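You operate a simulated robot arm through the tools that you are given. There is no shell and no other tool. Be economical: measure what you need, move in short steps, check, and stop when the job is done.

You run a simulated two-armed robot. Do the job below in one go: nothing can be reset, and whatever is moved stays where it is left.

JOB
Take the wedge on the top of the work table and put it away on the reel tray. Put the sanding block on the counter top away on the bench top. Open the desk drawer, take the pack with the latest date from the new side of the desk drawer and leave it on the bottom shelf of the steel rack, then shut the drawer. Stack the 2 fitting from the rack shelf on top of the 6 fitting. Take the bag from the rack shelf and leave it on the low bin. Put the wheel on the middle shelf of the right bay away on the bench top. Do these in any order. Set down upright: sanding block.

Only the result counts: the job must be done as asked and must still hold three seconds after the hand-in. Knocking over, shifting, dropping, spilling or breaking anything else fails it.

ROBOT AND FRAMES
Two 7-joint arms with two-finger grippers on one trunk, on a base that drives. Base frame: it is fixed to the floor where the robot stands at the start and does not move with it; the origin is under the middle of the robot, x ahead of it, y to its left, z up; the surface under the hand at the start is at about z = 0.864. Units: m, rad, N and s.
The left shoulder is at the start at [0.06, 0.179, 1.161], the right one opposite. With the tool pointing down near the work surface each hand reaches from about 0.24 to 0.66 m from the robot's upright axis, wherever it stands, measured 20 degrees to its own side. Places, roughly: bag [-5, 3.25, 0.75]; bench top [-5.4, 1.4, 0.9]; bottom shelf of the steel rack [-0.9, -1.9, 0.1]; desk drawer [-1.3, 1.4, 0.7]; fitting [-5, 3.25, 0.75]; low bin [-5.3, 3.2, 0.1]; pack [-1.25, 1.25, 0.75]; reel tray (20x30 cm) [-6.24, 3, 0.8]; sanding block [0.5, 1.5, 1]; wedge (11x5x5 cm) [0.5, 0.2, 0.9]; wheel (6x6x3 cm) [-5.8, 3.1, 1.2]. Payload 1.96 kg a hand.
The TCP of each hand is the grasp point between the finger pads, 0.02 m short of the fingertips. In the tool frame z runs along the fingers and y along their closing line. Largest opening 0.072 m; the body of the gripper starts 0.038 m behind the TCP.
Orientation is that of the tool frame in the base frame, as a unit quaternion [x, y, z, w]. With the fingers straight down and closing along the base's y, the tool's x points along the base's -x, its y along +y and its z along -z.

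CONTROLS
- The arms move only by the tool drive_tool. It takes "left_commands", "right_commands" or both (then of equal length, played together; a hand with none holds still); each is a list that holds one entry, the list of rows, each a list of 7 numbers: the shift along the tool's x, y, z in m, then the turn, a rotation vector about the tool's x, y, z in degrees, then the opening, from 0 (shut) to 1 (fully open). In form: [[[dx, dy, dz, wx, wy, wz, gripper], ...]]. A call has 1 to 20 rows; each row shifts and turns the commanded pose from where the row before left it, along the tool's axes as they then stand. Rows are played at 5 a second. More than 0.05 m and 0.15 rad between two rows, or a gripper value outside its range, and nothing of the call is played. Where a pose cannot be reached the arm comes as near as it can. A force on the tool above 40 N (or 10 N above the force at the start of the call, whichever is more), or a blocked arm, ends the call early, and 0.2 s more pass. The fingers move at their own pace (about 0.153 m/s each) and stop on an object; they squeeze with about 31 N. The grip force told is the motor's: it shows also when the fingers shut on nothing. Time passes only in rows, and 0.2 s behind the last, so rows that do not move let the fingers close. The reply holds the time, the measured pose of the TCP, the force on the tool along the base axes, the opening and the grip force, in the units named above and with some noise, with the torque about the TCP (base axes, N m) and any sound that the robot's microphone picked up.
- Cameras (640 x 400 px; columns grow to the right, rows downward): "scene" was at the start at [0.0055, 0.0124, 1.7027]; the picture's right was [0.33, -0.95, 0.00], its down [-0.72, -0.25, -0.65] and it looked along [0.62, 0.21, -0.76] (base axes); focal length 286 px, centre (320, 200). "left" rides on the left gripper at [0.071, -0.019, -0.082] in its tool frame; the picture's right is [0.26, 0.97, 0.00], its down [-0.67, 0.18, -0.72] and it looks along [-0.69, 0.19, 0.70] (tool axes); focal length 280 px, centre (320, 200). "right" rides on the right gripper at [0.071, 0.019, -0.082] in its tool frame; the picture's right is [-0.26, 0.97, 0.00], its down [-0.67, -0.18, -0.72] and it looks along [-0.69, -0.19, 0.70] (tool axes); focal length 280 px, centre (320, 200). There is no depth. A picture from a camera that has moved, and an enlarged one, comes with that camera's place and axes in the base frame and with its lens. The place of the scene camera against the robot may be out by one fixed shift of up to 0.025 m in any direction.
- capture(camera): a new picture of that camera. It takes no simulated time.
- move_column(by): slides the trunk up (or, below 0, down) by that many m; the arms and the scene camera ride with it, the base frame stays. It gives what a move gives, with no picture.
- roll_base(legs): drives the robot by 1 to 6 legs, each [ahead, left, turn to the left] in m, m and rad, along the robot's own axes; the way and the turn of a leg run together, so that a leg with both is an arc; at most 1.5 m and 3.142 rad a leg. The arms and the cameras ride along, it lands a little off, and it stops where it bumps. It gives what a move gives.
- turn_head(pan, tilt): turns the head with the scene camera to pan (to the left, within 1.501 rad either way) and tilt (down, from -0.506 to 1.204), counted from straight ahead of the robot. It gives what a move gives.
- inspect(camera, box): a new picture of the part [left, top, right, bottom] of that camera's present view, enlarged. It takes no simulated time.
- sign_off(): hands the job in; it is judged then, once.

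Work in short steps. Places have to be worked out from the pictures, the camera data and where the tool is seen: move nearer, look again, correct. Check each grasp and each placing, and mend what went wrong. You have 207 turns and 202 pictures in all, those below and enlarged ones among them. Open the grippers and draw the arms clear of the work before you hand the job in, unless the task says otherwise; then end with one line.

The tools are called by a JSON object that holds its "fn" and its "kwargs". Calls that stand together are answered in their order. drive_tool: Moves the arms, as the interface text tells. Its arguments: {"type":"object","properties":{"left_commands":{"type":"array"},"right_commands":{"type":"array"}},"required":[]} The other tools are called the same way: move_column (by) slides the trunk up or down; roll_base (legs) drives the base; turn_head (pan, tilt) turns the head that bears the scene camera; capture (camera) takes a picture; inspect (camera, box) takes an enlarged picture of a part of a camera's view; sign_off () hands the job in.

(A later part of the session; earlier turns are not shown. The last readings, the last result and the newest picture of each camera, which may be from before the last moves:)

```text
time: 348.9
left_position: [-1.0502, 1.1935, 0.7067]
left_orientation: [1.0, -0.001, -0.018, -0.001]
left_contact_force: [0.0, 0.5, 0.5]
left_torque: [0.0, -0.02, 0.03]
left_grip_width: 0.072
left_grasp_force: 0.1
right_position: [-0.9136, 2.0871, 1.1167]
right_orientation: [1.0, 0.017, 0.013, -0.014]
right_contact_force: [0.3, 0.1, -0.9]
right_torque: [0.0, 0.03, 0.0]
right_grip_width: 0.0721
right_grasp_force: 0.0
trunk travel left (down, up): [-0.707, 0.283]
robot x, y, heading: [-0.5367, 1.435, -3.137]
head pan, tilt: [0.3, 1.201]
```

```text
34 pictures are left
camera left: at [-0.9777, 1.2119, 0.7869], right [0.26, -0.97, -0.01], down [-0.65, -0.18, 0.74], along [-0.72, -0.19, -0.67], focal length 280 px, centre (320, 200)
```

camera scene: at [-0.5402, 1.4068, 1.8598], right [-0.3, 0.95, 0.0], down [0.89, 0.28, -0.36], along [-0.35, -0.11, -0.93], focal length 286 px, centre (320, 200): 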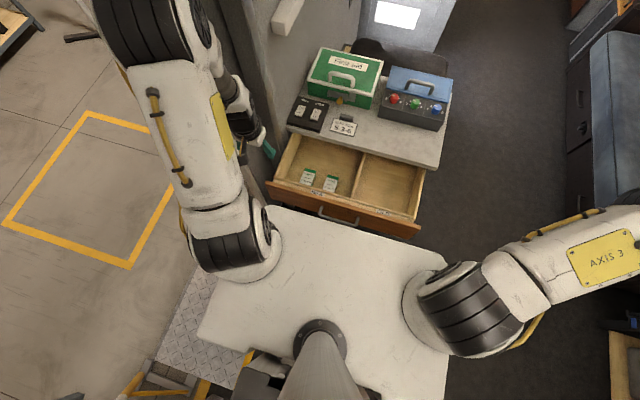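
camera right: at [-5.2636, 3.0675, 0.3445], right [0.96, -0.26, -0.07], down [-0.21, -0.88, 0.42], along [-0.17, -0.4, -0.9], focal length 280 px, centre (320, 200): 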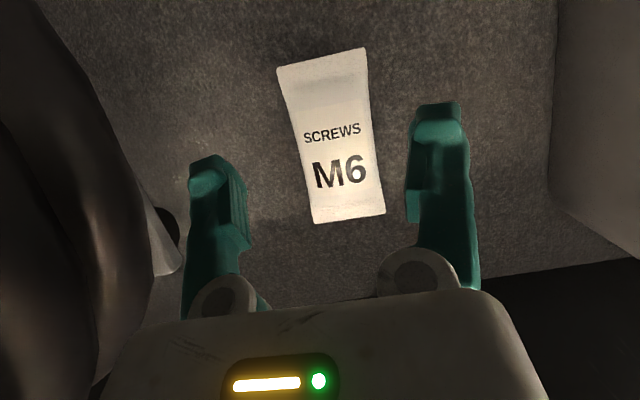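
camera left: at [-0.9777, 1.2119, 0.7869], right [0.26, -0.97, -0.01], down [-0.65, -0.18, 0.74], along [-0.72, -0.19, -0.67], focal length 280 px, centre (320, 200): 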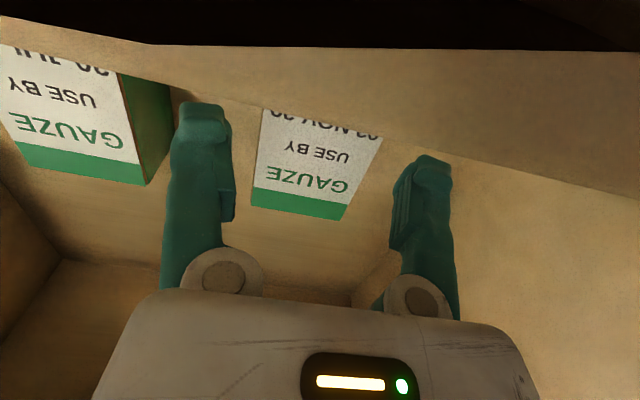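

Lowering 1 cm more and closing.

{"fn": "drive_tool", "kwargs": {"left_commands": [[[0, 0, 0.01, 0, 0, 0, 1], [0, 0, 0, 0, 0, 0, 1], [0, 0, 0, 0, 0, 0, 0], [0, 0, 0, 0, 0, 0, 0], [0, 0, 0, 0, 0, 0, 0]]]}}

{"fn": "drive_tool", "kwargs": {"left_commands": [[[0, 0, -0.02, 0, 0, 0, 0], [0, 0, -0.04, 0, 0, 0, 0], [0, 0, -0.04, 0, 0, 0, 0], [0, 0, -0.04, 0, 0, 0, 0], [0, 0, -0.04, 0, 0, 0, 0], [0, 0, 0, 0, 0, 0, 0]]]}}

{"fn": "capture", "kwargs": {"camera": "left"}}

```text
time: 349.4
left_position: [-1.0537, 1.1935, 0.7046]
left_orientation: [1.0, 0.0, -0.021, 0.001]
left_contact_force: [0.5, 2.3, 18.8]
left_torque: [0.35, -1.42, 0.13]
left_grip_width: 0.0718
left_grasp_force: 0.1
right_position: [-0.9119, 2.0886, 1.1161]
right_orientation: [1.0, 0.017, 0.012, -0.013]
right_contact_force: [-0.9, -0.5, 0.0]
right_torque: [0.02, -0.01, -0.01]
right_grip_width: 0.0722
right_grasp_force: 0.1
trunk travel left (down, up): [-0.707, 0.283]
robot x, y, heading: [-0.5414, 1.4375, -3.132]
head pan, tilt: [0.3, 1.201]
stopped in row 2 (left hand): the force on the tool passed its limit at 49 N (the readings are from after the stop); the commanded pose is now the measured one
```

```text
time: 350.8
left_position: [-1.0456, 1.1911, 0.8842]
left_orientation: [1.0, 0.0, -0.019, 0.0]
left_contact_force: [0.2, -0.2, 0.2]
left_torque: [0.03, -0.04, -0.02]
left_grip_width: 0.0003
left_grasp_force: 29.3
right_position: [-0.915, 2.0865, 1.1176]
right_orientation: [1.0, 0.018, 0.013, -0.014]
right_contact_force: [0.3, 0.6, 0.2]
right_torque: [-0.04, -0.01, 0.0]
right_grip_width: 0.0722
right_grasp_force: 0.1
trunk travel left (down, up): [-0.707, 0.283]
robot x, y, heading: [-0.54, 1.4347, -3.131]
head pan, tilt: [0.3, 1.201]
```

```text
33 pictures are left
camera left: at [-0.9736, 1.2102, 0.9635], right [0.26, -0.97, -0.01], down [-0.65, -0.18, 0.74], along [-0.72, -0.19, -0.67], focal length 280 px, centre (320, 200)
```

left: 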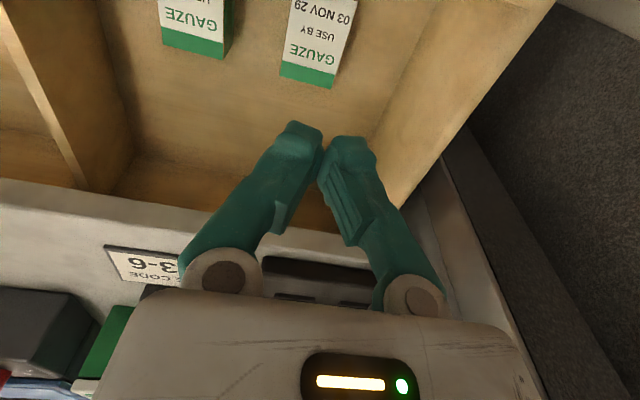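

The wrist camera's bracket met the drawer front before the fingers closed, so the pack is still there. I'll tilt the hand ~16° (camera side up), and descend again.

{"fn": "drive_tool", "kwargs": {"left_commands": [[[0, 0, 0, 0, 8, 0, 1], [0, 0, 0, 0, 8, 0, 1], [-0.0126, -0.002, 0.0405, 0, 0, 0, 1], [-0.0126, 0, 0.0405, 0, 0, 0, 1], [-0.0126, 0, 0.0405, 0, 0, 0, 1], [-0.0126, 0, 0.0405, 0, 0, 0, 1], [0, 0, 0, 0, 0, 0, 1]]]}}

{"fn": "capture", "kwargs": {"camera": "left"}}

```text
time: 352.4
left_position: [-1.0673, 1.1928, 0.7131]
left_orientation: [0.996, 0.0, 0.084, 0.0]
left_contact_force: [-0.1, 0.3, 0.0]
left_torque: [0.0, -0.01, 0.0]
left_grip_width: 0.0719
left_grasp_force: 0.0
left hand out of reach, approached as far as the arm can: row 2
right_position: [-0.9124, 2.0881, 1.117]
right_orientation: [1.0, 0.018, 0.013, -0.013]
right_contact_force: [-0.2, 0.0, 0.4]
right_torque: [-0.01, 0.02, -0.02]
right_grip_width: 0.072
right_grasp_force: 0.0
trunk travel left (down, up): [-0.707, 0.283]
robot x, y, heading: [-0.5403, 1.4354, -3.137]
head pan, tilt: [0.3, 1.201]
```

```text
32 pictures are left
camera left: at [-1.0129, 1.2128, 0.806], right [0.26, -0.97, 0.04], down [-0.79, -0.18, 0.59], along [-0.56, -0.19, -0.81], focal length 280 px, centre (320, 200)
```

left: 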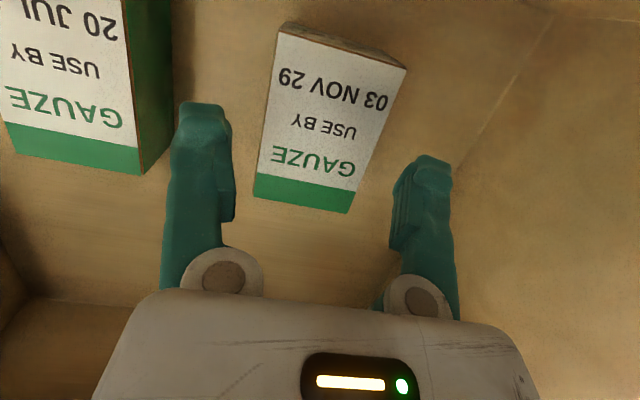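

Now the pack is between the fingers with clearance. Final 2 cm down, slight +x, without closing yet.

{"fn": "drive_tool", "kwargs": {"left_commands": [[[0.0046, -0.001, 0.011, 0, 0, 0, 1], [0, 0, 0.011, 0, 0, 0, 1], [0, 0, 0, 0, 0, 0, 1]]]}}

```text
time: 353.2
left_position: [-1.0593, 1.1952, 0.6916]
left_orientation: [0.996, 0.0, 0.084, 0.0]
left_contact_force: [0.8, 0.0, 0.2]
left_torque: [-0.02, 0.01, -0.02]
left_grip_width: 0.0721
left_grasp_force: 0.0
right_position: [-0.9143, 2.0879, 1.1154]
right_orientation: [1.0, 0.018, 0.013, -0.015]
right_contact_force: [0.0, 0.0, -0.7]
right_torque: [0.0, 0.01, 0.02]
right_grip_width: 0.072
right_grasp_force: 0.0
trunk travel left (down, up): [-0.707, 0.283]
robot x, y, heading: [-0.5379, 1.4373, -3.136]
head pan, tilt: [0.3, 1.201]
```

No contact; closing on the pack.

{"fn": "drive_tool", "kwargs": {"left_commands": [[[0, 0, 0, 0, 0, 0, 0], [0, 0, 0, 0, 0, 0, 0], [0, 0, 0, 0, 0, 0, 0]]]}}

{"fn": "capture", "kwargs": {"camera": "left"}}

```text
time: 354.0
left_position: [-1.0599, 1.1951, 0.6932]
left_orientation: [0.996, 0.0, 0.085, -0.001]
left_contact_force: [-0.1, -0.1, 0.2]
left_torque: [0.03, -0.01, 0.02]
left_grip_width: 0.0547
left_grasp_force: 30.6
right_position: [-0.9141, 2.0874, 1.1177]
right_orientation: [1.0, 0.017, 0.013, -0.014]
right_contact_force: [0.2, 0.5, -0.6]
right_torque: [0.05, -0.02, 0.05]
right_grip_width: 0.072
right_grasp_force: 0.1
trunk travel left (down, up): [-0.707, 0.283]
robot x, y, heading: [-0.5388, 1.4348, -3.136]
head pan, tilt: [0.3, 1.201]
```

```text
31 pictures are left
camera left: at [-1.005, 1.2145, 0.7857], right [0.26, -0.97, 0.04], down [-0.79, -0.18, 0.59], along [-0.56, -0.19, -0.81], focal length 280 px, centre (320, 200)
```

left: 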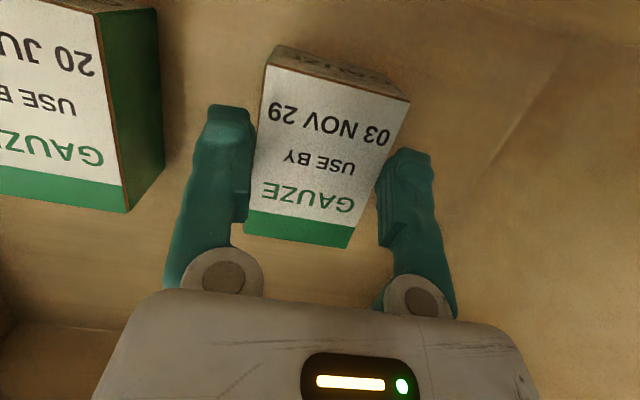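

Gripped (0.055) – 03 NOV 29. Lifting out.

{"fn": "drive_tool", "kwargs": {"left_commands": [[[0.004, 0, -0.0197, 0, 0, 0, 0], [0.0067, 0, -0.0394, 0, 0, 0, 0], [0.0067, 0, -0.0394, 0, 0, 0, 0], [0.0067, 0, -0.0394, 0, 0, 0, 0], [0.0067, 0, -0.0394, 0, 0, 0, 0], [0.0067, 0, -0.0394, 0, 0, 0, 0], [0, 0, 0, 0, 0, 0, 0]]]}}

{"fn": "capture", "kwargs": {"camera": "left"}}

```text
time: 355.6
left_position: [-1.0596, 1.1957, 0.8824]
left_orientation: [0.996, -0.001, 0.085, 0.0]
left_contact_force: [0.0, -0.3, -0.7]
left_torque: [0.01, 0.01, 0.01]
left_grip_width: 0.0545
left_grasp_force: 31.0
left hand out of reach, approached as far as the arm can: row 6
right_position: [-0.9141, 2.0869, 1.1173]
right_orientation: [1.0, 0.018, 0.012, -0.014]
right_contact_force: [0.2, -0.7, -0.4]
right_torque: [0.03, -0.03, -0.02]
right_grip_width: 0.072
right_grasp_force: 0.0
trunk travel left (down, up): [-0.707, 0.283]
robot x, y, heading: [-0.5364, 1.4363, -3.135]
head pan, tilt: [0.3, 1.201]
```

```text
30 pictures are left
camera left: at [-1.0051, 1.2146, 0.9752], right [0.26, -0.97, 0.04], down [-0.79, -0.18, 0.59], along [-0.56, -0.19, -0.81], focal length 280 px, centre (320, 200)
```

left: 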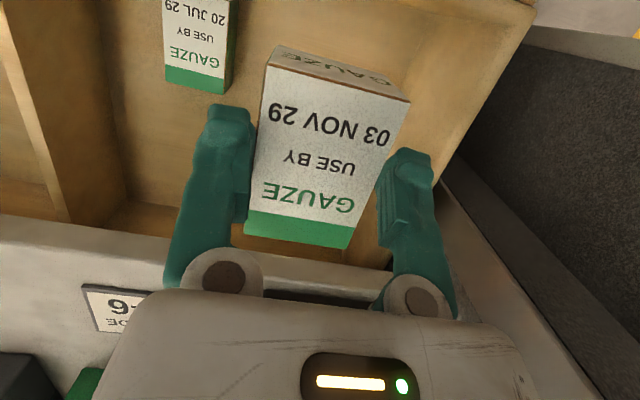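

Now to shut the drawer with the right hand: bring it, closed, in front of the drawer face right of the handle.

{"fn": "drive_tool", "kwargs": {"right_commands": [[[0.0058, 0.0461, 0, 0, 0, 0, 0], [0.0058, 0.0461, 0, 0, 0, 0, 0], [0.0058, 0.0461, 0, 0, 0, 0, 0], [0.0058, 0.0461, 0, 0, 0, 0, 0], [0.0058, 0.0461, 0, 0, 0, 0, 0], [0.0058, 0.0461, 0, 0, 0, 0, 0], [0.0058, 0.0461, 0, 0, 0, 0, 0], [0.0058, 0.0461, 0, 0, 0, 0, 0], [0.0058, 0.0461, 0, 0, 0, 0, 0], [0.0058, 0.0461, 0, 0, 0, 0, 0], [0, 0, 0, 0, 0, 0, 0]]]}}

{"fn": "turn_head", "kwargs": {"pan": 0.0, "tilt": 1.0}}

{"fn": "capture", "kwargs": {"camera": "scene"}}

```text
time: 358.0
left_position: [-1.061, 1.1964, 0.8826]
left_orientation: [0.996, 0.001, 0.085, -0.001]
left_contact_force: [-1.3, 0.3, -1.0]
left_torque: [0.01, 0.01, -0.02]
left_grip_width: 0.0546
left_grasp_force: 30.9
right_position: [-0.8394, 1.6281, 1.108]
right_orientation: [1.0, 0.016, 0.013, -0.014]
right_contact_force: [-0.2, -0.7, -0.1]
right_torque: [-0.02, -0.02, -0.03]
right_grip_width: 0.0
right_grasp_force: 29.7
trunk travel left (down, up): [-0.707, 0.283]
robot x, y, heading: [-0.5381, 1.4359, -3.134]
head pan, tilt: [0.3, 1.201]
```

```text
time: 358.8
left_position: [-1.0595, 1.1947, 0.8812]
left_orientation: [0.996, 0.0, 0.084, 0.0]
left_contact_force: [0.1, 0.6, -1.3]
left_torque: [0.02, 0.03, -0.02]
left_grip_width: 0.0544
left_grasp_force: 31.3
right_position: [-0.8391, 1.6285, 1.1083]
right_orientation: [1.0, 0.018, 0.013, -0.014]
right_contact_force: [0.4, -0.5, -0.1]
right_torque: [0.02, 0.02, 0.02]
right_grip_width: 0.0002
right_grasp_force: 29.8
trunk travel left (down, up): [-0.707, 0.283]
robot x, y, heading: [-0.5398, 1.4347, -3.131]
head pan, tilt: [0.0, 1.0]
```

```text
29 pictures are left
camera scene: at [-0.5557, 1.4227, 1.5923], right [-0.01, 1.0, 0.0], down [0.84, 0.01, -0.54], along [-0.54, 0.0, -0.84], focal length 286 px, centre (320, 200)
```

scene: 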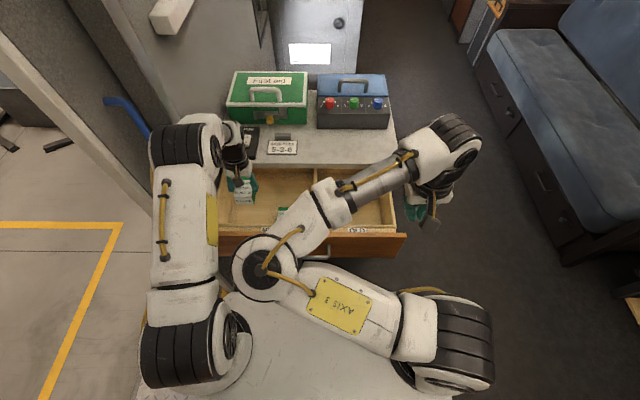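

I'll try lowering the right hand in part and watch its elbow.

{"fn": "drive_tool", "kwargs": {"right_commands": [[[0, 0, 0.045, 0, 0, 0, 0], [0, 0, 0.045, 0, 0, 0, 0], [0, 0, 0.045, 0, 0, 0, 0], [0, 0, 0.045, 0, 0, 0, 0], [0, 0, 0, 0, 0, 0, 0]]]}}

{"fn": "capture", "kwargs": {"camera": "scene"}}

```text
time: 360.0
left_position: [-1.0592, 1.1957, 0.8816]
left_orientation: [0.996, 0.0, 0.085, 0.0]
left_contact_force: [1.1, 0.5, -0.8]
left_torque: [0.01, 0.03, 0.01]
left_grip_width: 0.0547
left_grasp_force: 31.0
right_position: [-0.8335, 1.633, 0.9261]
right_orientation: [1.0, 0.018, 0.012, -0.014]
right_contact_force: [0.4, -0.7, -0.3]
right_torque: [0.03, -0.01, 0.01]
right_grip_width: 0.0001
right_grasp_force: 29.6
trunk travel left (down, up): [-0.707, 0.283]
robot x, y, heading: [-0.5375, 1.4354, -3.132]
head pan, tilt: [0.0, 1.0]
```

```text
28 pictures are left
camera scene: at [-0.5554, 1.4227, 1.5924], right [-0.01, 1.0, 0.0], down [0.84, 0.01, -0.54], along [-0.54, 0.0, -0.84], focal length 286 px, centre (320, 200)
```

scene: 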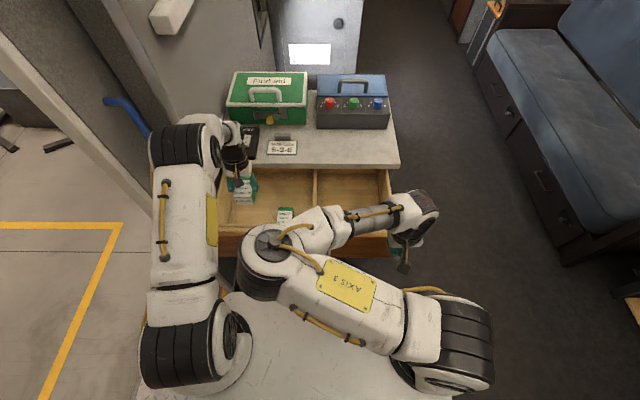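

The elbow stays in front of the drawer, so this works. Lowering to handle height at y≈1.56.

{"fn": "drive_tool", "kwargs": {"right_commands": [[[0, 0.018, 0.045, 0, 0, 0, 0], [0, 0.018, 0.045, 0, 0, 0, 0], [0, 0.018, 0.045, 0, 0, 0, 0], [0, 0.018, 0.045, 0, 0, 0, 0], [0, 0, 0, 0, 0, 0, 0]]]}}

{"fn": "capture", "kwargs": {"camera": "scene"}}

```text
time: 361.2
left_position: [-1.059, 1.1961, 0.882]
left_orientation: [0.996, -0.001, 0.085, 0.001]
left_contact_force: [-0.4, -0.1, -1.0]
left_torque: [0.0, -0.01, 0.03]
left_grip_width: 0.0545
left_grasp_force: 31.3
right_position: [-0.8252, 1.5686, 0.7432]
right_orientation: [1.0, 0.017, 0.012, -0.015]
right_contact_force: [0.0, -0.1, 0.9]
right_torque: [-0.02, -0.02, 0.0]
right_grip_width: 0.0
right_grasp_force: 29.9
trunk travel left (down, up): [-0.707, 0.283]
robot x, y, heading: [-0.5372, 1.4383, -3.131]
head pan, tilt: [0.0, 1.0]
```

```text
27 pictures are left
camera scene: at [-0.5552, 1.4227, 1.5924], right [-0.01, 1.0, 0.0], down [0.84, 0.01, -0.54], along [-0.54, 0.0, -0.84], focal length 286 px, centre (320, 200)
```

scene: 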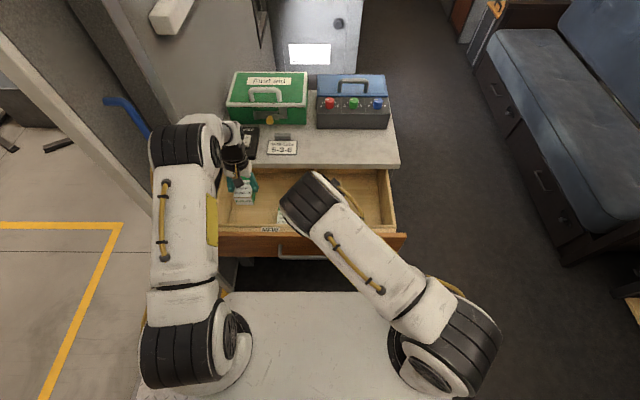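

Pushing the drawer shut with the closed fingers.

{"fn": "drive_tool", "kwargs": {"right_commands": [[[-0.04, 0, 0, 0, 0, 0, 0], [-0.03, 0, 0, 0, 0, 0, 0], [-0.03, 0, 0, 0, 0, 0, 0], [-0.03, 0, 0, 0, 0, 0, 0], [-0.03, 0, 0, 0, 0, 0, 0], [-0.03, 0, 0, 0, 0, 0, 0], [-0.03, 0, 0, 0, 0, 0, 0], [-0.03, 0, 0, 0, 0, 0, 0], [-0.03, 0, 0, 0, 0, 0, 0], [0, 0, 0, 0, 0, 0, 0]]]}}

{"fn": "capture", "kwargs": {"camera": "scene"}}

```text
time: 363.4
left_position: [-1.0596, 1.1939, 0.8821]
left_orientation: [0.996, 0.0, 0.084, 0.0]
left_contact_force: [0.5, 0.2, -1.3]
left_torque: [0.03, 0.01, 0.0]
left_grip_width: 0.0546
left_grasp_force: 30.4
right_position: [-1.1069, 1.5567, 0.7361]
right_orientation: [1.0, 0.017, 0.012, -0.014]
right_contact_force: [-0.3, 0.1, -0.5]
right_torque: [-0.02, 0.0, 0.01]
right_grip_width: 0.0001
right_grasp_force: 29.9
trunk travel left (down, up): [-0.707, 0.283]
robot x, y, heading: [-0.5377, 1.4329, -3.137]
head pan, tilt: [0.0, 1.0]
```

```text
26 pictures are left
camera scene: at [-0.5553, 1.4223, 1.5924], right [-0.01, 1.0, 0.0], down [0.84, 0.01, -0.54], along [-0.54, 0.0, -0.84], focal length 286 px, centre (320, 200)
```

scene: 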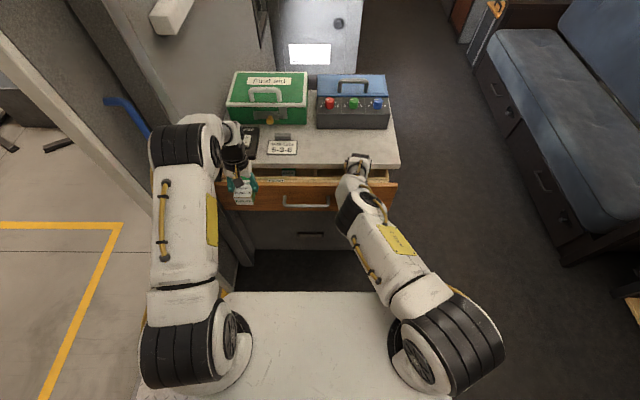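

Almost shut. I'll back off slightly, tilt the fingers forward so the hand doesn't meet the desk edge, and push the rest.

{"fn": "drive_tool", "kwargs": {"right_commands": [[[0.04, 0, 0, 0, 0, 0, 0], [0, 0, 0, 0, -8, 0, 0], [0, 0, 0, 0, -8, 0, 0], [0, 0, 0, 0, -8, 0, 0], [0, 0, 0, 0, -8, 0, 0], [0, 0, 0, 0, 0, 0, 0]]]}}

{"fn": "drive_tool", "kwargs": {"right_commands": [[[-0.0254, 0, 0.0159, 0, 0, 0, 0], [-0.0254, 0, 0.0159, 0, 0, 0, 0], [-0.0127, 0, 0.008, 0, 0, 0, 0], [-0.0127, 0, 0.008, 0, 0, 0, 0], [-0.0127, 0, 0.008, 0, 0, 0, 0], [-0.0085, 0, 0.0053, 0, 0, 0, 0], [-0.0085, 0, 0.0053, 0, 0, 0, 0], [-0.0085, 0, 0.0053, 0, 0, 0, 0], [0, 0, 0, 0, 0, 0, 0]]]}}

{"fn": "inspect", "kwargs": {"camera": "scene", "box": [200, 130, 420, 270]}}

```text
time: 364.8
left_position: [-1.0595, 1.1956, 0.8812]
left_orientation: [0.996, -0.001, 0.085, 0.0]
left_contact_force: [0.2, -0.5, -0.8]
left_torque: [-0.03, -0.01, -0.01]
left_grip_width: 0.0547
left_grasp_force: 30.4
right_position: [-1.0688, 1.5586, 0.7373]
right_orientation: [0.965, 0.019, -0.263, -0.01]
right_contact_force: [0.4, -0.3, -0.2]
right_torque: [-0.01, 0.01, 0.05]
right_grip_width: 0.0
right_grasp_force: 29.7
trunk travel left (down, up): [-0.707, 0.283]
robot x, y, heading: [-0.5382, 1.4364, -3.139]
head pan, tilt: [0.0, 1.0]
```

```text
time: 366.4
left_position: [-1.0558, 1.1958, 0.8832]
left_orientation: [0.997, 0.0, 0.082, -0.001]
left_contact_force: [-1.2, -0.4, -1.7]
left_torque: [0.0, -0.03, -0.03]
left_grip_width: 0.0548
left_grasp_force: 30.9
right_position: [-1.1844, 1.554, 0.731]
right_orientation: [0.966, 0.019, -0.256, -0.01]
right_contact_force: [26.6, -0.4, 15.3]
right_torque: [0.11, 0.05, -0.17]
right_grip_width: 0.0
right_grasp_force: 29.2
trunk travel left (down, up): [-0.707, 0.283]
robot x, y, heading: [-0.5356, 1.4373, -3.14]
head pan, tilt: [0.0, 1.0]
stopped in row 8 (right hand): the force on the tool passed its limit at 49 N (the readings are from after the stop); the commanded pose is now the measured one
```

```text
2.86 times, centred on (310, 200) of scene
camera zoom: at [-0.5482, 1.4225, 1.5928], right [-0.01, 1.0, 0.0], down [0.84, 0.0, -0.54], along [-0.54, 0.0, -0.84], focal length 818 px, centre (349, 200)
```

zoom: 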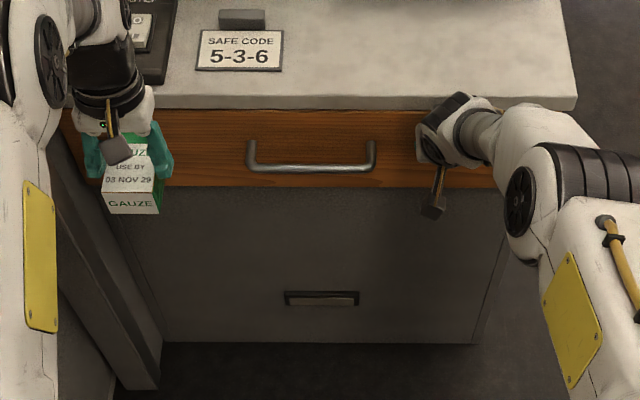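

The drawer is shut and the pack is in the left hand. Retracting both hands.

{"fn": "drive_tool", "kwargs": {"right_commands": [[[0.034, 0, -0.0212, 0, 0, 0, 0], [0.034, 0, -0.0212, 0, 0, 0, 0], [0.034, 0, -0.0212, 0, 0, 0, 0], [0.034, 0, -0.0212, 0, 0, 0, 0], [0.034, 0, -0.0212, 0, 0, 0, 0], [0.01, 0, -0.045, 0, 0, 0, 0], [0, 0, -0.045, 0, 8, 0, 0], [0, 0, -0.045, 0, 8, 0, 0], [0, 0, -0.045, 0, 8, 0, 0], [0, 0, -0.045, 0, 6, 0, 0], [0, -0.02, -0.045, 0, 0, 0, 0], [0, -0.02, -0.045, 0, 0, 0, 0]]], "left_commands": [[[0.0356, 0, -0.0183, 0, 0, 0, 0], [0.0356, 0, -0.0183, 0, 0, 0, 0], [0.0356, 0, -0.0183, 0, 0, 0, 0], [0.0356, 0, -0.0183, 0, 0, 0, 0], [0.0356, 0, -0.0183, 0, 0, 0, 0], [0, 0, 0, 0, 0, 0, 0], [0, 0, 0, 0, 0, 0, 0], [0, 0, 0, 0, 0, 0, 0], [0, 0, 0, 0, 0, 0, 0], [0, 0, 0, 0, 0, 0, 0], [0, 0, 0, 0, 0, 0, 0], [0, 0, 0, 0, 0, 0, 0]]]}}

{"fn": "roll_base", "kwargs": {"legs": [[-0.1, 0, 0.0]]}}

{"fn": "turn_head", "kwargs": {"pan": 1.0, "tilt": 0.9}}

{"fn": "capture", "kwargs": {"camera": "scene"}}

```text
time: 369.1
left_position: [-0.8995, 1.1971, 1.003]
left_orientation: [0.996, -0.001, 0.085, 0.0]
left_contact_force: [1.2, 1.0, 0.1]
left_torque: [0.01, 0.0, -0.02]
left_grip_width: 0.0544
left_grasp_force: 31.3
right_position: [-0.9044, 1.5954, 1.0317]
right_orientation: [1.0, 0.016, 0.003, -0.014]
right_contact_force: [0.4, 0.0, -0.2]
right_torque: [0.01, 0.03, 0.05]
right_grip_width: 0.0
right_grasp_force: 29.7
trunk travel left (down, up): [-0.707, 0.283]
robot x, y, heading: [-0.5357, 1.4372, -3.137]
head pan, tilt: [0.0, 1.0]
```

```text
time: 370.2
left_position: [-0.8007, 1.1957, 1.0024]
left_orientation: [0.996, 0.001, 0.084, 0.0]
left_contact_force: [0.6, -0.2, -1.0]
left_torque: [-0.02, -0.01, -0.02]
left_grip_width: 0.0545
left_grasp_force: 30.5
right_position: [-0.8067, 1.5952, 1.0327]
right_orientation: [1.0, 0.018, 0.003, -0.014]
right_contact_force: [0.2, 0.6, -0.1]
right_torque: [-0.01, 0.01, -0.01]
right_grip_width: 0.0001
right_grasp_force: 29.6
trunk travel left (down, up): [-0.707, 0.283]
robot x, y, heading: [-0.4401, 1.4365, -3.138]
head pan, tilt: [0.0, 1.0]
```

```text
time: 371.5
left_position: [-0.8002, 1.196, 1.0023]
left_orientation: [0.996, 0.0, 0.085, 0.001]
left_contact_force: [-0.2, 0.4, 0.0]
left_torque: [-0.01, -0.03, -0.04]
left_grip_width: 0.0544
left_grasp_force: 31.4
right_position: [-0.8079, 1.5954, 1.0318]
right_orientation: [1.0, 0.018, 0.003, -0.014]
right_contact_force: [-0.3, -0.8, 0.0]
right_torque: [-0.01, -0.01, 0.01]
right_grip_width: 0.0
right_grasp_force: 29.7
trunk travel left (down, up): [-0.707, 0.283]
robot x, y, heading: [-0.4409, 1.4357, -3.14]
head pan, tilt: [1.0, 0.901]
```

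```text
24 pictures are left
camera scene: at [-0.4279, 1.3604, 1.5996], right [-0.84, 0.53, 0.0], down [0.42, 0.66, -0.62], along [-0.33, -0.52, -0.78], focal length 286 px, centre (320, 200)
```

scene: 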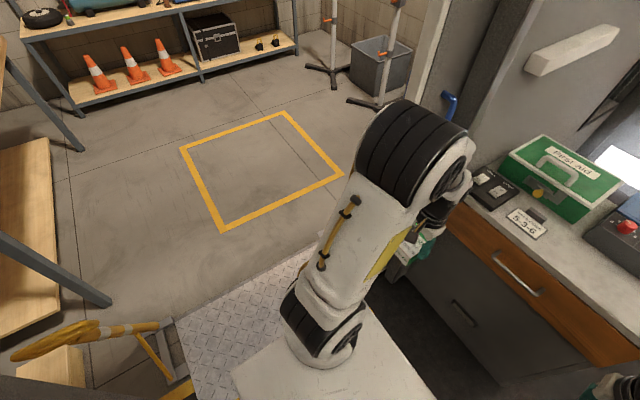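

The drawer is shut. Sliding left through the doorway into the first room, then turning to face the steel rack.

{"fn": "roll_base", "kwargs": {"legs": [[0, 1.2, 0], [0, 0.8, 0], [0, 0, 1.57]]}}

{"fn": "turn_head", "kwargs": {"pan": 0.0, "tilt": 0.7}}

{"fn": "capture", "kwargs": {"camera": "scene"}}

```text
time: 385.1
left_position: [-0.2056, -0.9046, 1.0033]
left_orientation: [0.714, 0.695, 0.06, -0.059]
left_contact_force: [-0.5, -0.1, 0.2]
left_torque: [0.04, -0.01, -0.01]
left_grip_width: 0.0546
left_grasp_force: 31.4
right_position: [-0.604, -0.9006, 1.033]
right_orientation: [0.705, 0.709, -0.007, -0.013]
right_contact_force: [0.1, 0.7, -0.1]
right_torque: [0.0, 0.04, -0.02]
right_grip_width: 0.0
right_grasp_force: 29.4
trunk travel left (down, up): [-0.707, 0.283]
robot x, y, heading: [-0.4324, -0.5348, -1.587]
head pan, tilt: [1.0, 0.901]
```

```text
time: 386.4
left_position: [-0.2042, -0.9054, 1.0023]
left_orientation: [0.714, 0.695, 0.06, -0.059]
left_contact_force: [-0.4, 0.3, -0.2]
left_torque: [0.04, 0.04, -0.01]
left_grip_width: 0.0546
left_grasp_force: 31.1
right_position: [-0.6036, -0.8988, 1.0313]
right_orientation: [0.705, 0.709, -0.007, -0.013]
right_contact_force: [-0.9, 0.8, 0.1]
right_torque: [-0.02, -0.01, -0.01]
right_grip_width: 0.0
right_grasp_force: 29.3
trunk travel left (down, up): [-0.707, 0.283]
robot x, y, heading: [-0.4343, -0.5356, -1.592]
head pan, tilt: [0.0, 0.7]
```

```text
23 pictures are left
camera scene: at [-0.4431, -0.5743, 1.6157], right [-1.0, 0.02, 0.0], down [0.01, 0.64, -0.76], along [-0.02, -0.76, -0.64], focal length 286 px, centre (320, 200)
```

scene: 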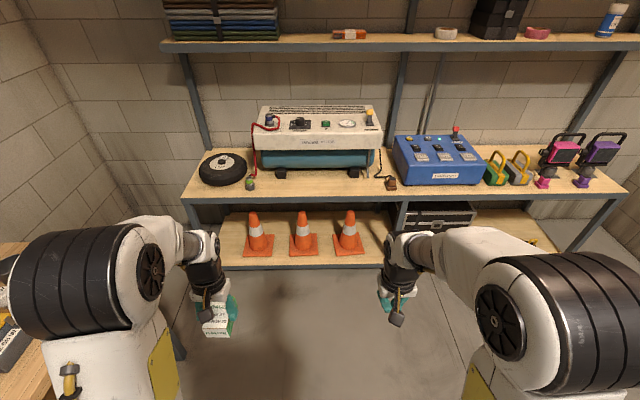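

The bottom shelf (front y≈-1.74, z≈0.1) has free room around x≈-0.80 between the third cone and the black case. Moving there.

{"fn": "roll_base", "kwargs": {"legs": [[0, 0, 0.021], [0, -0.5, 0], [0.52, 0, 0]]}}

{"fn": "move_column", "kwargs": {"by": -0.4}}

{"fn": "turn_head", "kwargs": {"pan": 0.2, "tilt": 0.7}}

{"fn": "capture", "kwargs": {"camera": "scene"}}

```text
time: 392.3
left_position: [-0.696, -1.4291, 1.0032]
left_orientation: [0.707, 0.702, 0.061, -0.06]
left_contact_force: [-0.1, 0.3, -1.5]
left_torque: [0.02, 0.0, 0.0]
left_grip_width: 0.0545
left_grasp_force: 31.1
right_position: [-1.0965, -1.4328, 1.0319]
right_orientation: [0.696, 0.717, -0.008, -0.012]
right_contact_force: [-0.7, -0.5, 0.0]
right_torque: [0.0, -0.02, 0.01]
right_grip_width: 0.0
right_grasp_force: 29.7
trunk travel left (down, up): [-0.707, 0.283]
robot x, y, heading: [-0.9338, -1.0632, -1.569]
head pan, tilt: [0.0, 0.7]
```

```text
time: 396.2
left_position: [-0.6968, -1.4275, 0.6028]
left_orientation: [0.707, 0.702, 0.06, -0.059]
left_contact_force: [0.4, 0.9, -0.5]
left_torque: [-0.01, -0.02, 0.0]
left_grip_width: 0.0548
left_grasp_force: 30.6
right_position: [-1.0965, -1.4327, 0.6323]
right_orientation: [0.696, 0.718, -0.008, -0.012]
right_contact_force: [0.9, 0.7, -0.4]
right_torque: [-0.01, 0.0, 0.03]
right_grip_width: 0.0002
right_grasp_force: 29.8
trunk travel left (down, up): [-0.307, 0.683]
robot x, y, heading: [-0.933, -1.0657, -1.567]
head pan, tilt: [0.0, 0.7]
```

```text
time: 396.9
left_position: [-0.6976, -1.4288, 0.6017]
left_orientation: [0.706, 0.703, 0.06, -0.06]
left_contact_force: [-0.3, -0.1, -0.5]
left_torque: [0.0, 0.02, 0.01]
left_grip_width: 0.0547
left_grasp_force: 32.0
right_position: [-1.0958, -1.4318, 0.6317]
right_orientation: [0.696, 0.717, -0.008, -0.012]
right_contact_force: [0.9, 0.1, -0.2]
right_torque: [-0.04, 0.0, -0.01]
right_grip_width: 0.0001
right_grasp_force: 29.3
trunk travel left (down, up): [-0.307, 0.683]
robot x, y, heading: [-0.9386, -1.0651, -1.568]
head pan, tilt: [0.201, 0.7]
```

```text
22 pictures are left
camera scene: at [-0.9267, -1.1013, 1.2158], right [-0.98, -0.2, 0.0], down [-0.13, 0.63, -0.76], along [0.15, -0.75, -0.64], focal length 286 px, centre (320, 200)
```

scene: 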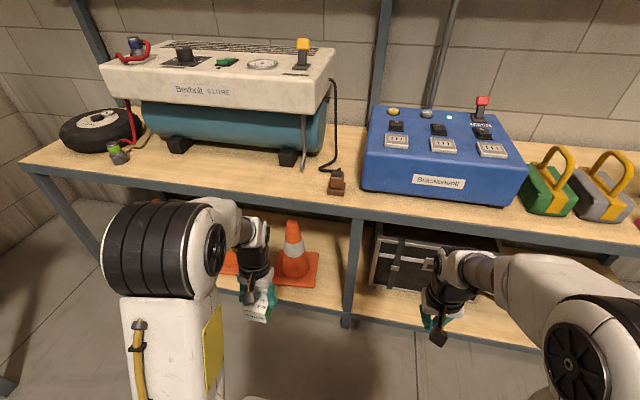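

Free spot at ≈(-0.85, -1.83) between the cone and the middle post. Lowering the trunk fully and moving closer.

{"fn": "move_column", "kwargs": {"by": -0.3}}

{"fn": "roll_base", "kwargs": {"legs": [[0, -0.06, 0], [0.18, 0, 0]]}}

{"fn": "drive_tool", "kwargs": {"left_commands": [[[-0.035, 0, 0.0, 0, 0, 0, 0], [-0.035, -0.005, 0, 0, 0, 0, 0], [-0.035, -0.005, 0, 0, 0, 0, 0], [0, 0, 0, 0, 0, 0, 0]]]}}

{"fn": "capture", "kwargs": {"camera": "left"}}

{"fn": "capture", "kwargs": {"camera": "scene"}}

```text
time: 399.9
left_position: [-0.6979, -1.4298, 0.3026]
left_orientation: [0.706, 0.703, 0.06, -0.059]
left_contact_force: [-0.1, 0.3, -1.0]
left_torque: [0.03, -0.02, 0.0]
left_grip_width: 0.0543
left_grasp_force: 31.3
right_position: [-1.0959, -1.4333, 0.3317]
right_orientation: [0.697, 0.717, -0.008, -0.013]
right_contact_force: [-0.7, -1.0, 0.5]
right_torque: [0.02, 0.01, 0.02]
right_grip_width: 0.0001
right_grasp_force: 29.6
trunk travel left (down, up): [-0.007, 0.983]
robot x, y, heading: [-0.9399, -1.0623, -1.57]
head pan, tilt: [0.201, 0.7]
```

```text
time: 402.0
left_position: [-0.7563, -1.6081, 0.3032]
left_orientation: [0.706, 0.703, 0.06, -0.06]
left_contact_force: [0.2, 0.9, 0.0]
left_torque: [-0.01, -0.01, -0.01]
left_grip_width: 0.0549
left_grasp_force: 31.1
right_position: [-1.1569, -1.6108, 0.3317]
right_orientation: [0.697, 0.717, -0.009, -0.011]
right_contact_force: [-0.1, -1.0, -1.1]
right_torque: [0.02, 0.01, 0.03]
right_grip_width: 0.0
right_grasp_force: 29.7
trunk travel left (down, up): [-0.007, 0.983]
robot x, y, heading: [-0.9943, -1.2479, -1.568]
head pan, tilt: [0.201, 0.7]
```

```text
time: 403.0
left_position: [-0.7648, -1.688, 0.2892]
left_orientation: [0.707, 0.703, 0.06, -0.06]
left_contact_force: [0.0, 0.1, 0.1]
left_torque: [0.02, -0.03, 0.0]
left_grip_width: 0.0546
left_grasp_force: 31.3
left hand out of reach, approached as far as the arm can: row 3
right_position: [-1.1558, -1.6116, 0.3317]
right_orientation: [0.697, 0.717, -0.008, -0.013]
right_contact_force: [0.5, -0.6, -0.3]
right_torque: [0.01, 0.03, -0.02]
right_grip_width: 0.0
right_grasp_force: 29.4
trunk travel left (down, up): [-0.007, 0.983]
robot x, y, heading: [-0.9977, -1.2454, -1.567]
head pan, tilt: [0.201, 0.7]
```

```text
21 pictures are left
camera left: at [-0.7853, -1.6319, 0.3821], right [0.97, 0.25, 0.04], down [0.18, -0.79, 0.59], along [0.18, -0.56, -0.81], focal length 280 px, centre (320, 200)
```

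left: 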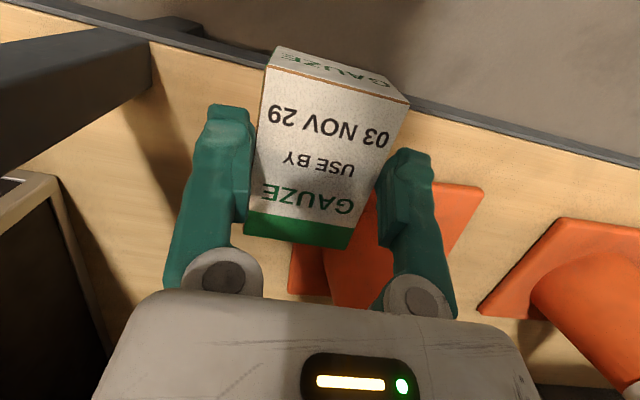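

```text
20 pictures are left
camera scene: at [-0.9859, -1.2802, 0.9158], right [-0.98, -0.2, 0.0], down [-0.13, 0.63, -0.76], along [0.15, -0.75, -0.64], focal length 286 px, centre (320, 200)
```

scene: 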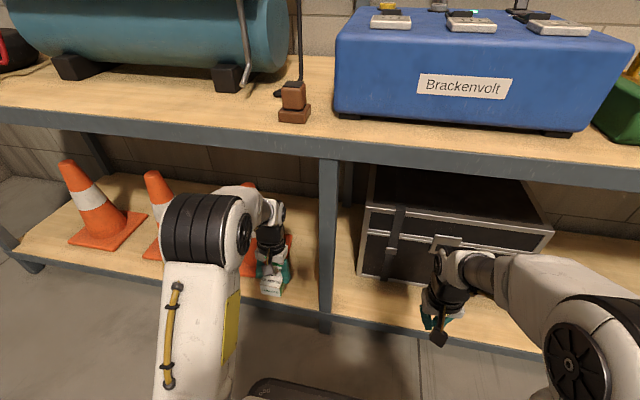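

Nudging the base 6 cm closer and lowering the pack toward the shelf at ≈(-0.81, -1.80).

{"fn": "roll_base", "kwargs": {"legs": [[0.06, 0, 0]]}}

{"fn": "drive_tool", "kwargs": {"left_commands": [[[-0.0218, -0.015, 0.0268, 0, 0, 0, 0], [-0.0218, -0.015, 0.0268, 0, 0, 0, 0], [-0.0218, -0.015, 0.0268, 0, 0, 0, 0], [-0.0033, 0, 0.0197, 0, 0, 0, 0], [0, 0, 0, 0, 0, 0, 0]]]}}

{"fn": "capture", "kwargs": {"camera": "left"}}

```text
time: 403.9
left_position: [-0.7643, -1.7496, 0.2889]
left_orientation: [0.707, 0.702, 0.061, -0.06]
left_contact_force: [0.9, -0.2, 0.0]
left_torque: [0.0, -0.01, 0.03]
left_grip_width: 0.0545
left_grasp_force: 31.1
right_position: [-1.1562, -1.6726, 0.3315]
right_orientation: [0.697, 0.717, -0.007, -0.013]
right_contact_force: [0.6, 0.4, -0.6]
right_torque: [-0.02, -0.02, -0.02]
right_grip_width: 0.0
right_grasp_force: 29.8
trunk travel left (down, up): [-0.007, 0.983]
robot x, y, heading: [-0.9993, -1.3051, -1.572]
head pan, tilt: [0.201, 0.7]
```

```text
time: 404.9
left_position: [-0.8081, -1.8011, 0.1873]
left_orientation: [0.706, 0.704, 0.057, -0.055]
left_contact_force: [0.3, 8.2, 28.7]
left_torque: [0.18, -0.19, 0.11]
left_grip_width: 0.0548
left_grasp_force: 30.7
right_position: [-1.1558, -1.671, 0.3331]
right_orientation: [0.697, 0.717, -0.009, -0.011]
right_contact_force: [-0.3, 0.0, 0.2]
right_torque: [-0.02, 0.02, 0.02]
right_grip_width: 0.0001
right_grasp_force: 29.4
trunk travel left (down, up): [-0.007, 0.983]
robot x, y, heading: [-0.9988, -1.3032, -1.565]
head pan, tilt: [0.201, 0.7]
stopped in row 5 (left hand): the force on the tool passed its limit at 56 N (the readings are from after the stop); the commanded pose is now the measured one
```

```text
19 pictures are left
camera left: at [-0.8285, -1.7437, 0.28], right [0.97, 0.26, 0.04], down [0.18, -0.78, 0.6], along [0.19, -0.57, -0.8], focal length 280 px, centre (320, 200)
```

left: 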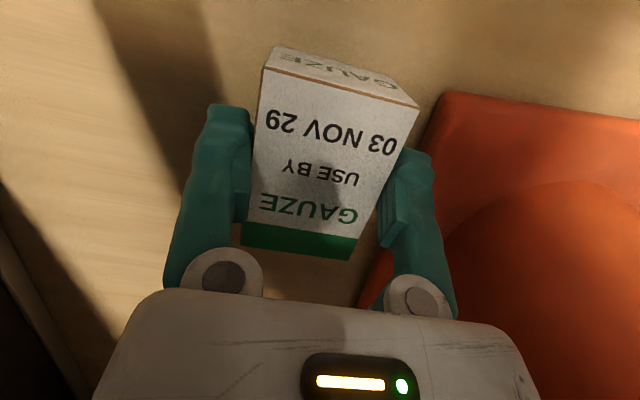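

Contact, but the right finger is right beside the cone's base. Lifting 3 cm, shifting 3.5 cm away from the cone, and lowering again.

{"fn": "drive_tool", "kwargs": {"left_commands": [[[0.005, 0, -0.0296, 0, 0, 0, 0], [0, -0.018, 0, 0, 0, 0, 0], [0, -0.018, 0, 0, 0, 0, 0], [0, 0, 0, 0, 0, 0, 0]]]}}

{"fn": "capture", "kwargs": {"camera": "left"}}

{"fn": "capture", "kwargs": {"camera": "scene"}}

```text
time: 405.9
left_position: [-0.8425, -1.802, 0.215]
left_orientation: [0.706, 0.703, 0.059, -0.058]
left_contact_force: [-0.1, -0.1, 0.1]
left_torque: [0.0, 0.0, 0.01]
left_grip_width: 0.0548
left_grasp_force: 31.4
right_position: [-1.1548, -1.6712, 0.3314]
right_orientation: [0.697, 0.717, -0.009, -0.013]
right_contact_force: [0.2, 0.6, 0.2]
right_torque: [-0.01, -0.02, 0.0]
right_grip_width: 0.0001
right_grasp_force: 29.7
trunk travel left (down, up): [-0.007, 0.983]
robot x, y, heading: [-0.9929, -1.3078, -1.571]
head pan, tilt: [0.201, 0.7]
```

```text
18 pictures are left
camera left: at [-0.8634, -1.7445, 0.3076], right [0.97, 0.25, 0.04], down [0.18, -0.78, 0.6], along [0.19, -0.57, -0.8], focal length 280 px, centre (320, 200)
```

left: 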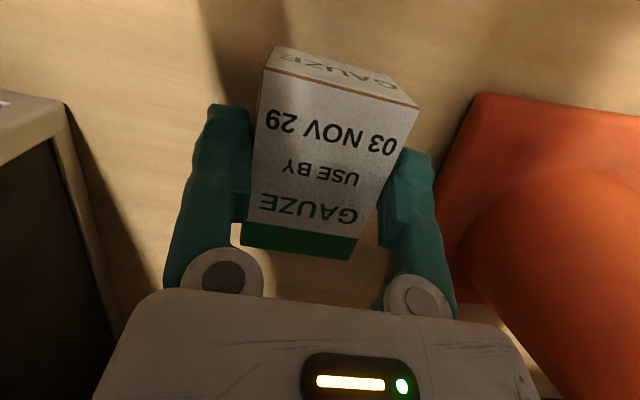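

```text
17 pictures are left
camera scene: at [-0.9858, -1.3407, 0.9157], right [-0.98, -0.2, 0.0], down [-0.13, 0.63, -0.76], along [0.15, -0.75, -0.64], focal length 286 px, centre (320, 200)
```

scene: 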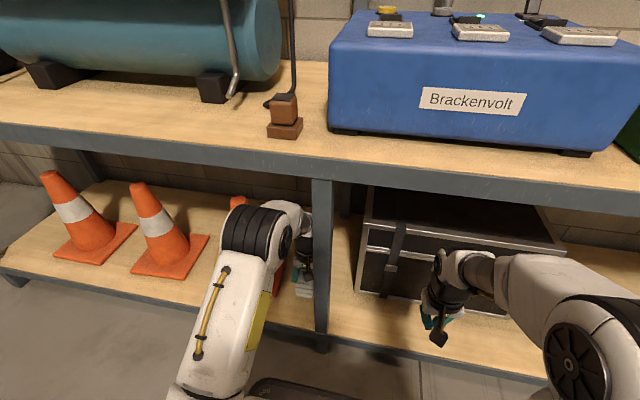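

Clear on both sides. Lowering until contact.

{"fn": "drive_tool", "kwargs": {"left_commands": [[[-0.0025, 0, 0.0148, 0, 0, 0, 0], [-0.0017, 0, 0.0099, 0, 0, 0, 0], [-0.0008, 0, 0.0049, 0, 0, 0, 0], [-0.0008, 0, 0.0049, 0, 0, 0, 0], [-0.0008, 0, 0.0049, 0, 0, 0, 0], [0, 0, 0, 0, 0, 0, 0]]]}}

```text
time: 406.9
left_position: [-0.8431, -1.8016, 0.1867]
left_orientation: [0.706, 0.704, 0.056, -0.054]
left_contact_force: [-1.0, 8.1, 27.3]
left_torque: [0.09, -0.02, -0.01]
left_grip_width: 0.0548
left_grasp_force: 31.1
right_position: [-1.1564, -1.6712, 0.334]
right_orientation: [0.696, 0.718, -0.009, -0.012]
right_contact_force: [-0.7, 0.2, 0.0]
right_torque: [-0.02, 0.02, -0.02]
right_grip_width: 0.0
right_grasp_force: 29.5
trunk travel left (down, up): [-0.007, 0.983]
robot x, y, heading: [-0.9962, -1.3044, -1.567]
head pan, tilt: [0.201, 0.7]
stopped in row 4 (left hand): the force on the tool passed its limit at 43 N (the readings are from after the stop); the commanded pose is now the measured one
```

Contact at the same height, so the pack is on the shelf. Easing up a hair, opening and lifting straight.

{"fn": "drive_tool", "kwargs": {"left_commands": [[[0, 0, -0.002, 0, 0, 0, 0], [0, 0, 0, 0, 0, 0, 1], [0, 0, 0, 0, 0, 0, 1], [0, 0, 0, 0, 0, 0, 1], [0.004, 0, -0.02, 0, 0, 0, 1], [0.005, 0, -0.03, 0, 0, 0, 1], [0.005, 0, -0.03, 0, 0, 0, 1], [0, 0, 0, 0, 0, 0, 1]]]}}

{"fn": "capture", "kwargs": {"camera": "left"}}

```text
time: 408.7
left_position: [-0.8438, -1.8007, 0.2375]
left_orientation: [0.706, 0.704, 0.057, -0.057]
left_contact_force: [-0.7, -0.1, -0.1]
left_torque: [0.03, 0.01, 0.0]
left_grip_width: 0.0719
left_grasp_force: 0.0
left hand out of reach, approached as far as the arm can: row 7
right_position: [-1.1553, -1.6723, 0.3321]
right_orientation: [0.696, 0.718, -0.008, -0.014]
right_contact_force: [0.2, 0.3, -0.4]
right_torque: [-0.02, 0.0, 0.05]
right_grip_width: 0.0
right_grasp_force: 29.6
trunk travel left (down, up): [-0.007, 0.983]
robot x, y, heading: [-0.9963, -1.3005, -1.569]
head pan, tilt: [0.201, 0.7]
```

```text
16 pictures are left
camera left: at [-0.8634, -1.7437, 0.3303], right [0.97, 0.26, 0.04], down [0.18, -0.78, 0.6], along [0.19, -0.57, -0.8], focal length 280 px, centre (320, 200)
```

left: 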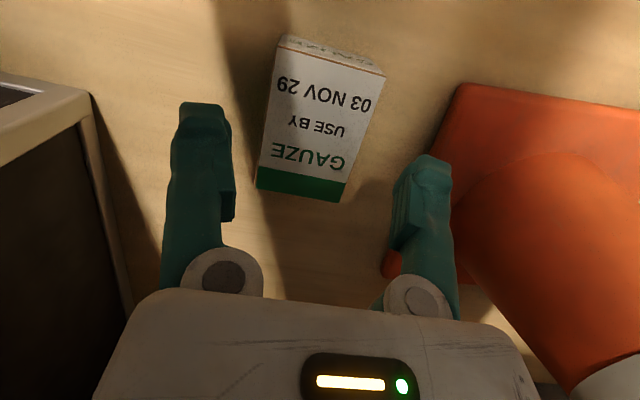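

The pack stands on the bottom shelf. Backing out and raising the trunk, then checking.

{"fn": "roll_base", "kwargs": {"legs": [[-0.4, 0, 0]]}}

{"fn": "move_column", "kwargs": {"by": 0.4}}

{"fn": "capture", "kwargs": {"camera": "scene"}}

```text
time: 409.9
left_position: [-0.8424, -1.7349, 0.2384]
left_orientation: [0.703, 0.708, 0.044, -0.047]
left_contact_force: [0.8, -1.1, 1.3]
left_torque: [-0.02, 0.02, 0.0]
left_grip_width: 0.072
left_grasp_force: 0.0
right_position: [-1.1554, -1.5978, 0.3322]
right_orientation: [0.697, 0.717, -0.009, -0.013]
right_contact_force: [0.3, 0.6, -0.5]
right_torque: [0.0, 0.02, 0.01]
right_grip_width: 0.0001
right_grasp_force: 29.6
trunk travel left (down, up): [-0.007, 0.983]
robot x, y, heading: [-0.9942, -1.2301, -1.569]
head pan, tilt: [0.201, 0.7]
stopped in leg 1: the force on the tool passed its limit at 102 N (the readings are from after the stop); the commanded pose is now the measured one
```

```text
time: 411.5
left_position: [-0.842, -1.7334, 0.3648]
left_orientation: [0.701, 0.711, 0.045, -0.043]
left_contact_force: [0.1, -16.8, -8.1]
left_torque: [-0.3, -0.34, 0.74]
left_grip_width: 0.0718
left_grasp_force: 0.1
right_position: [-1.1545, -1.5979, 0.4648]
right_orientation: [0.696, 0.718, -0.008, -0.012]
right_contact_force: [0.1, -0.2, 0.5]
right_torque: [0.0, -0.02, 0.01]
right_grip_width: 0.0
right_grasp_force: 29.3
trunk travel left (down, up): [-0.139, 0.851]
robot x, y, heading: [-0.9942, -1.2353, -1.569]
head pan, tilt: [0.201, 0.7]
stopped: the force on the tool passed its limit at 170 N (the readings are from after the stop); the commanded pose is now the measured one
```

```text
15 pictures are left
camera scene: at [-0.9856, -1.2667, 1.0487], right [-0.98, -0.2, 0.0], down [-0.13, 0.63, -0.76], along [0.15, -0.75, -0.64], focal length 286 px, centre (320, 200)
```

scene: 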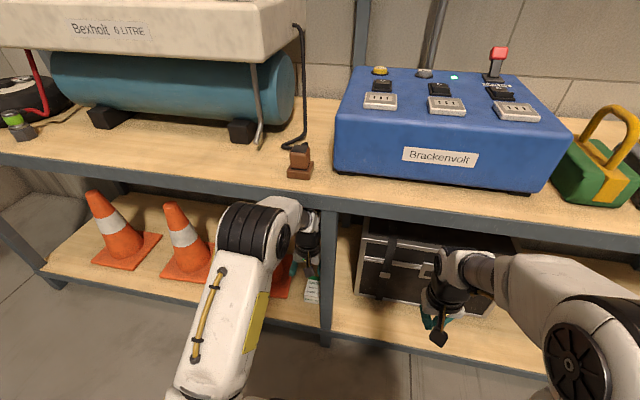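

The left hand brushed the middle post and shelf edge. Lowering slightly, shifting it away from the post, then backing out.

{"fn": "move_column", "kwargs": {"by": -0.05}}

{"fn": "drive_tool", "kwargs": {"left_commands": [[[0, 0.015, 0, 0, 0, 0, 1], [0, 0.015, 0, 0, 0, 0, 1], [0, 0.01, 0, 0, 0, 0, 1], [0, 0, 0, 0, 0, 0, 1]]]}}

{"fn": "capture", "kwargs": {"camera": "left"}}

```text
time: 412.4
left_position: [-0.843, -1.7345, 0.3151]
left_orientation: [0.701, 0.71, 0.045, -0.043]
left_contact_force: [0.3, -7.2, -3.1]
left_torque: [-0.16, -0.15, 0.34]
left_grip_width: 0.0711
left_grasp_force: 0.1
right_position: [-1.1553, -1.6, 0.4145]
right_orientation: [0.697, 0.717, -0.009, -0.012]
right_contact_force: [-0.4, 0.5, 0.3]
right_torque: [-0.03, 0.0, -0.04]
right_grip_width: 0.0002
right_grasp_force: 29.8
trunk travel left (down, up): [-0.089, 0.901]
robot x, y, heading: [-0.9968, -1.2305, -1.566]
head pan, tilt: [0.201, 0.7]
```

```text
time: 413.4
left_position: [-0.8031, -1.733, 0.316]
left_orientation: [0.702, 0.71, 0.046, -0.044]
left_contact_force: [-0.1, 0.1, 0.4]
left_torque: [-0.01, 0.0, 0.0]
left_grip_width: 0.0721
left_grasp_force: 0.0
right_position: [-1.1551, -1.5983, 0.4145]
right_orientation: [0.697, 0.717, -0.009, -0.012]
right_contact_force: [-0.3, 0.0, 0.2]
right_torque: [0.04, 0.01, 0.0]
right_grip_width: 0.0
right_grasp_force: 29.7
trunk travel left (down, up): [-0.089, 0.901]
robot x, y, heading: [-0.9956, -1.2294, -1.566]
head pan, tilt: [0.201, 0.7]
```

```text
14 pictures are left
camera left: at [-0.8252, -1.6732, 0.4065], right [0.96, 0.27, 0.04], down [0.19, -0.76, 0.63], along [0.2, -0.6, -0.78], focal length 280 px, centre (320, 200)
```

left: 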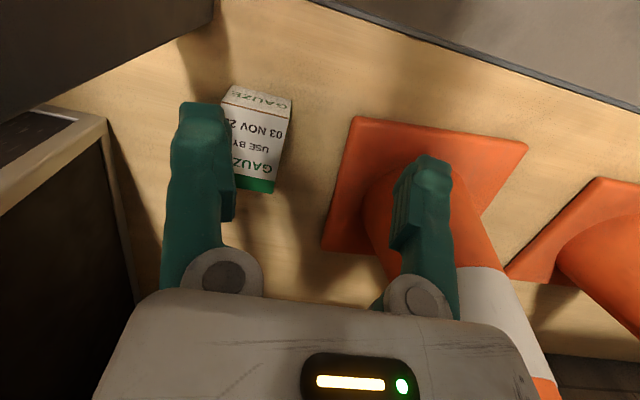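

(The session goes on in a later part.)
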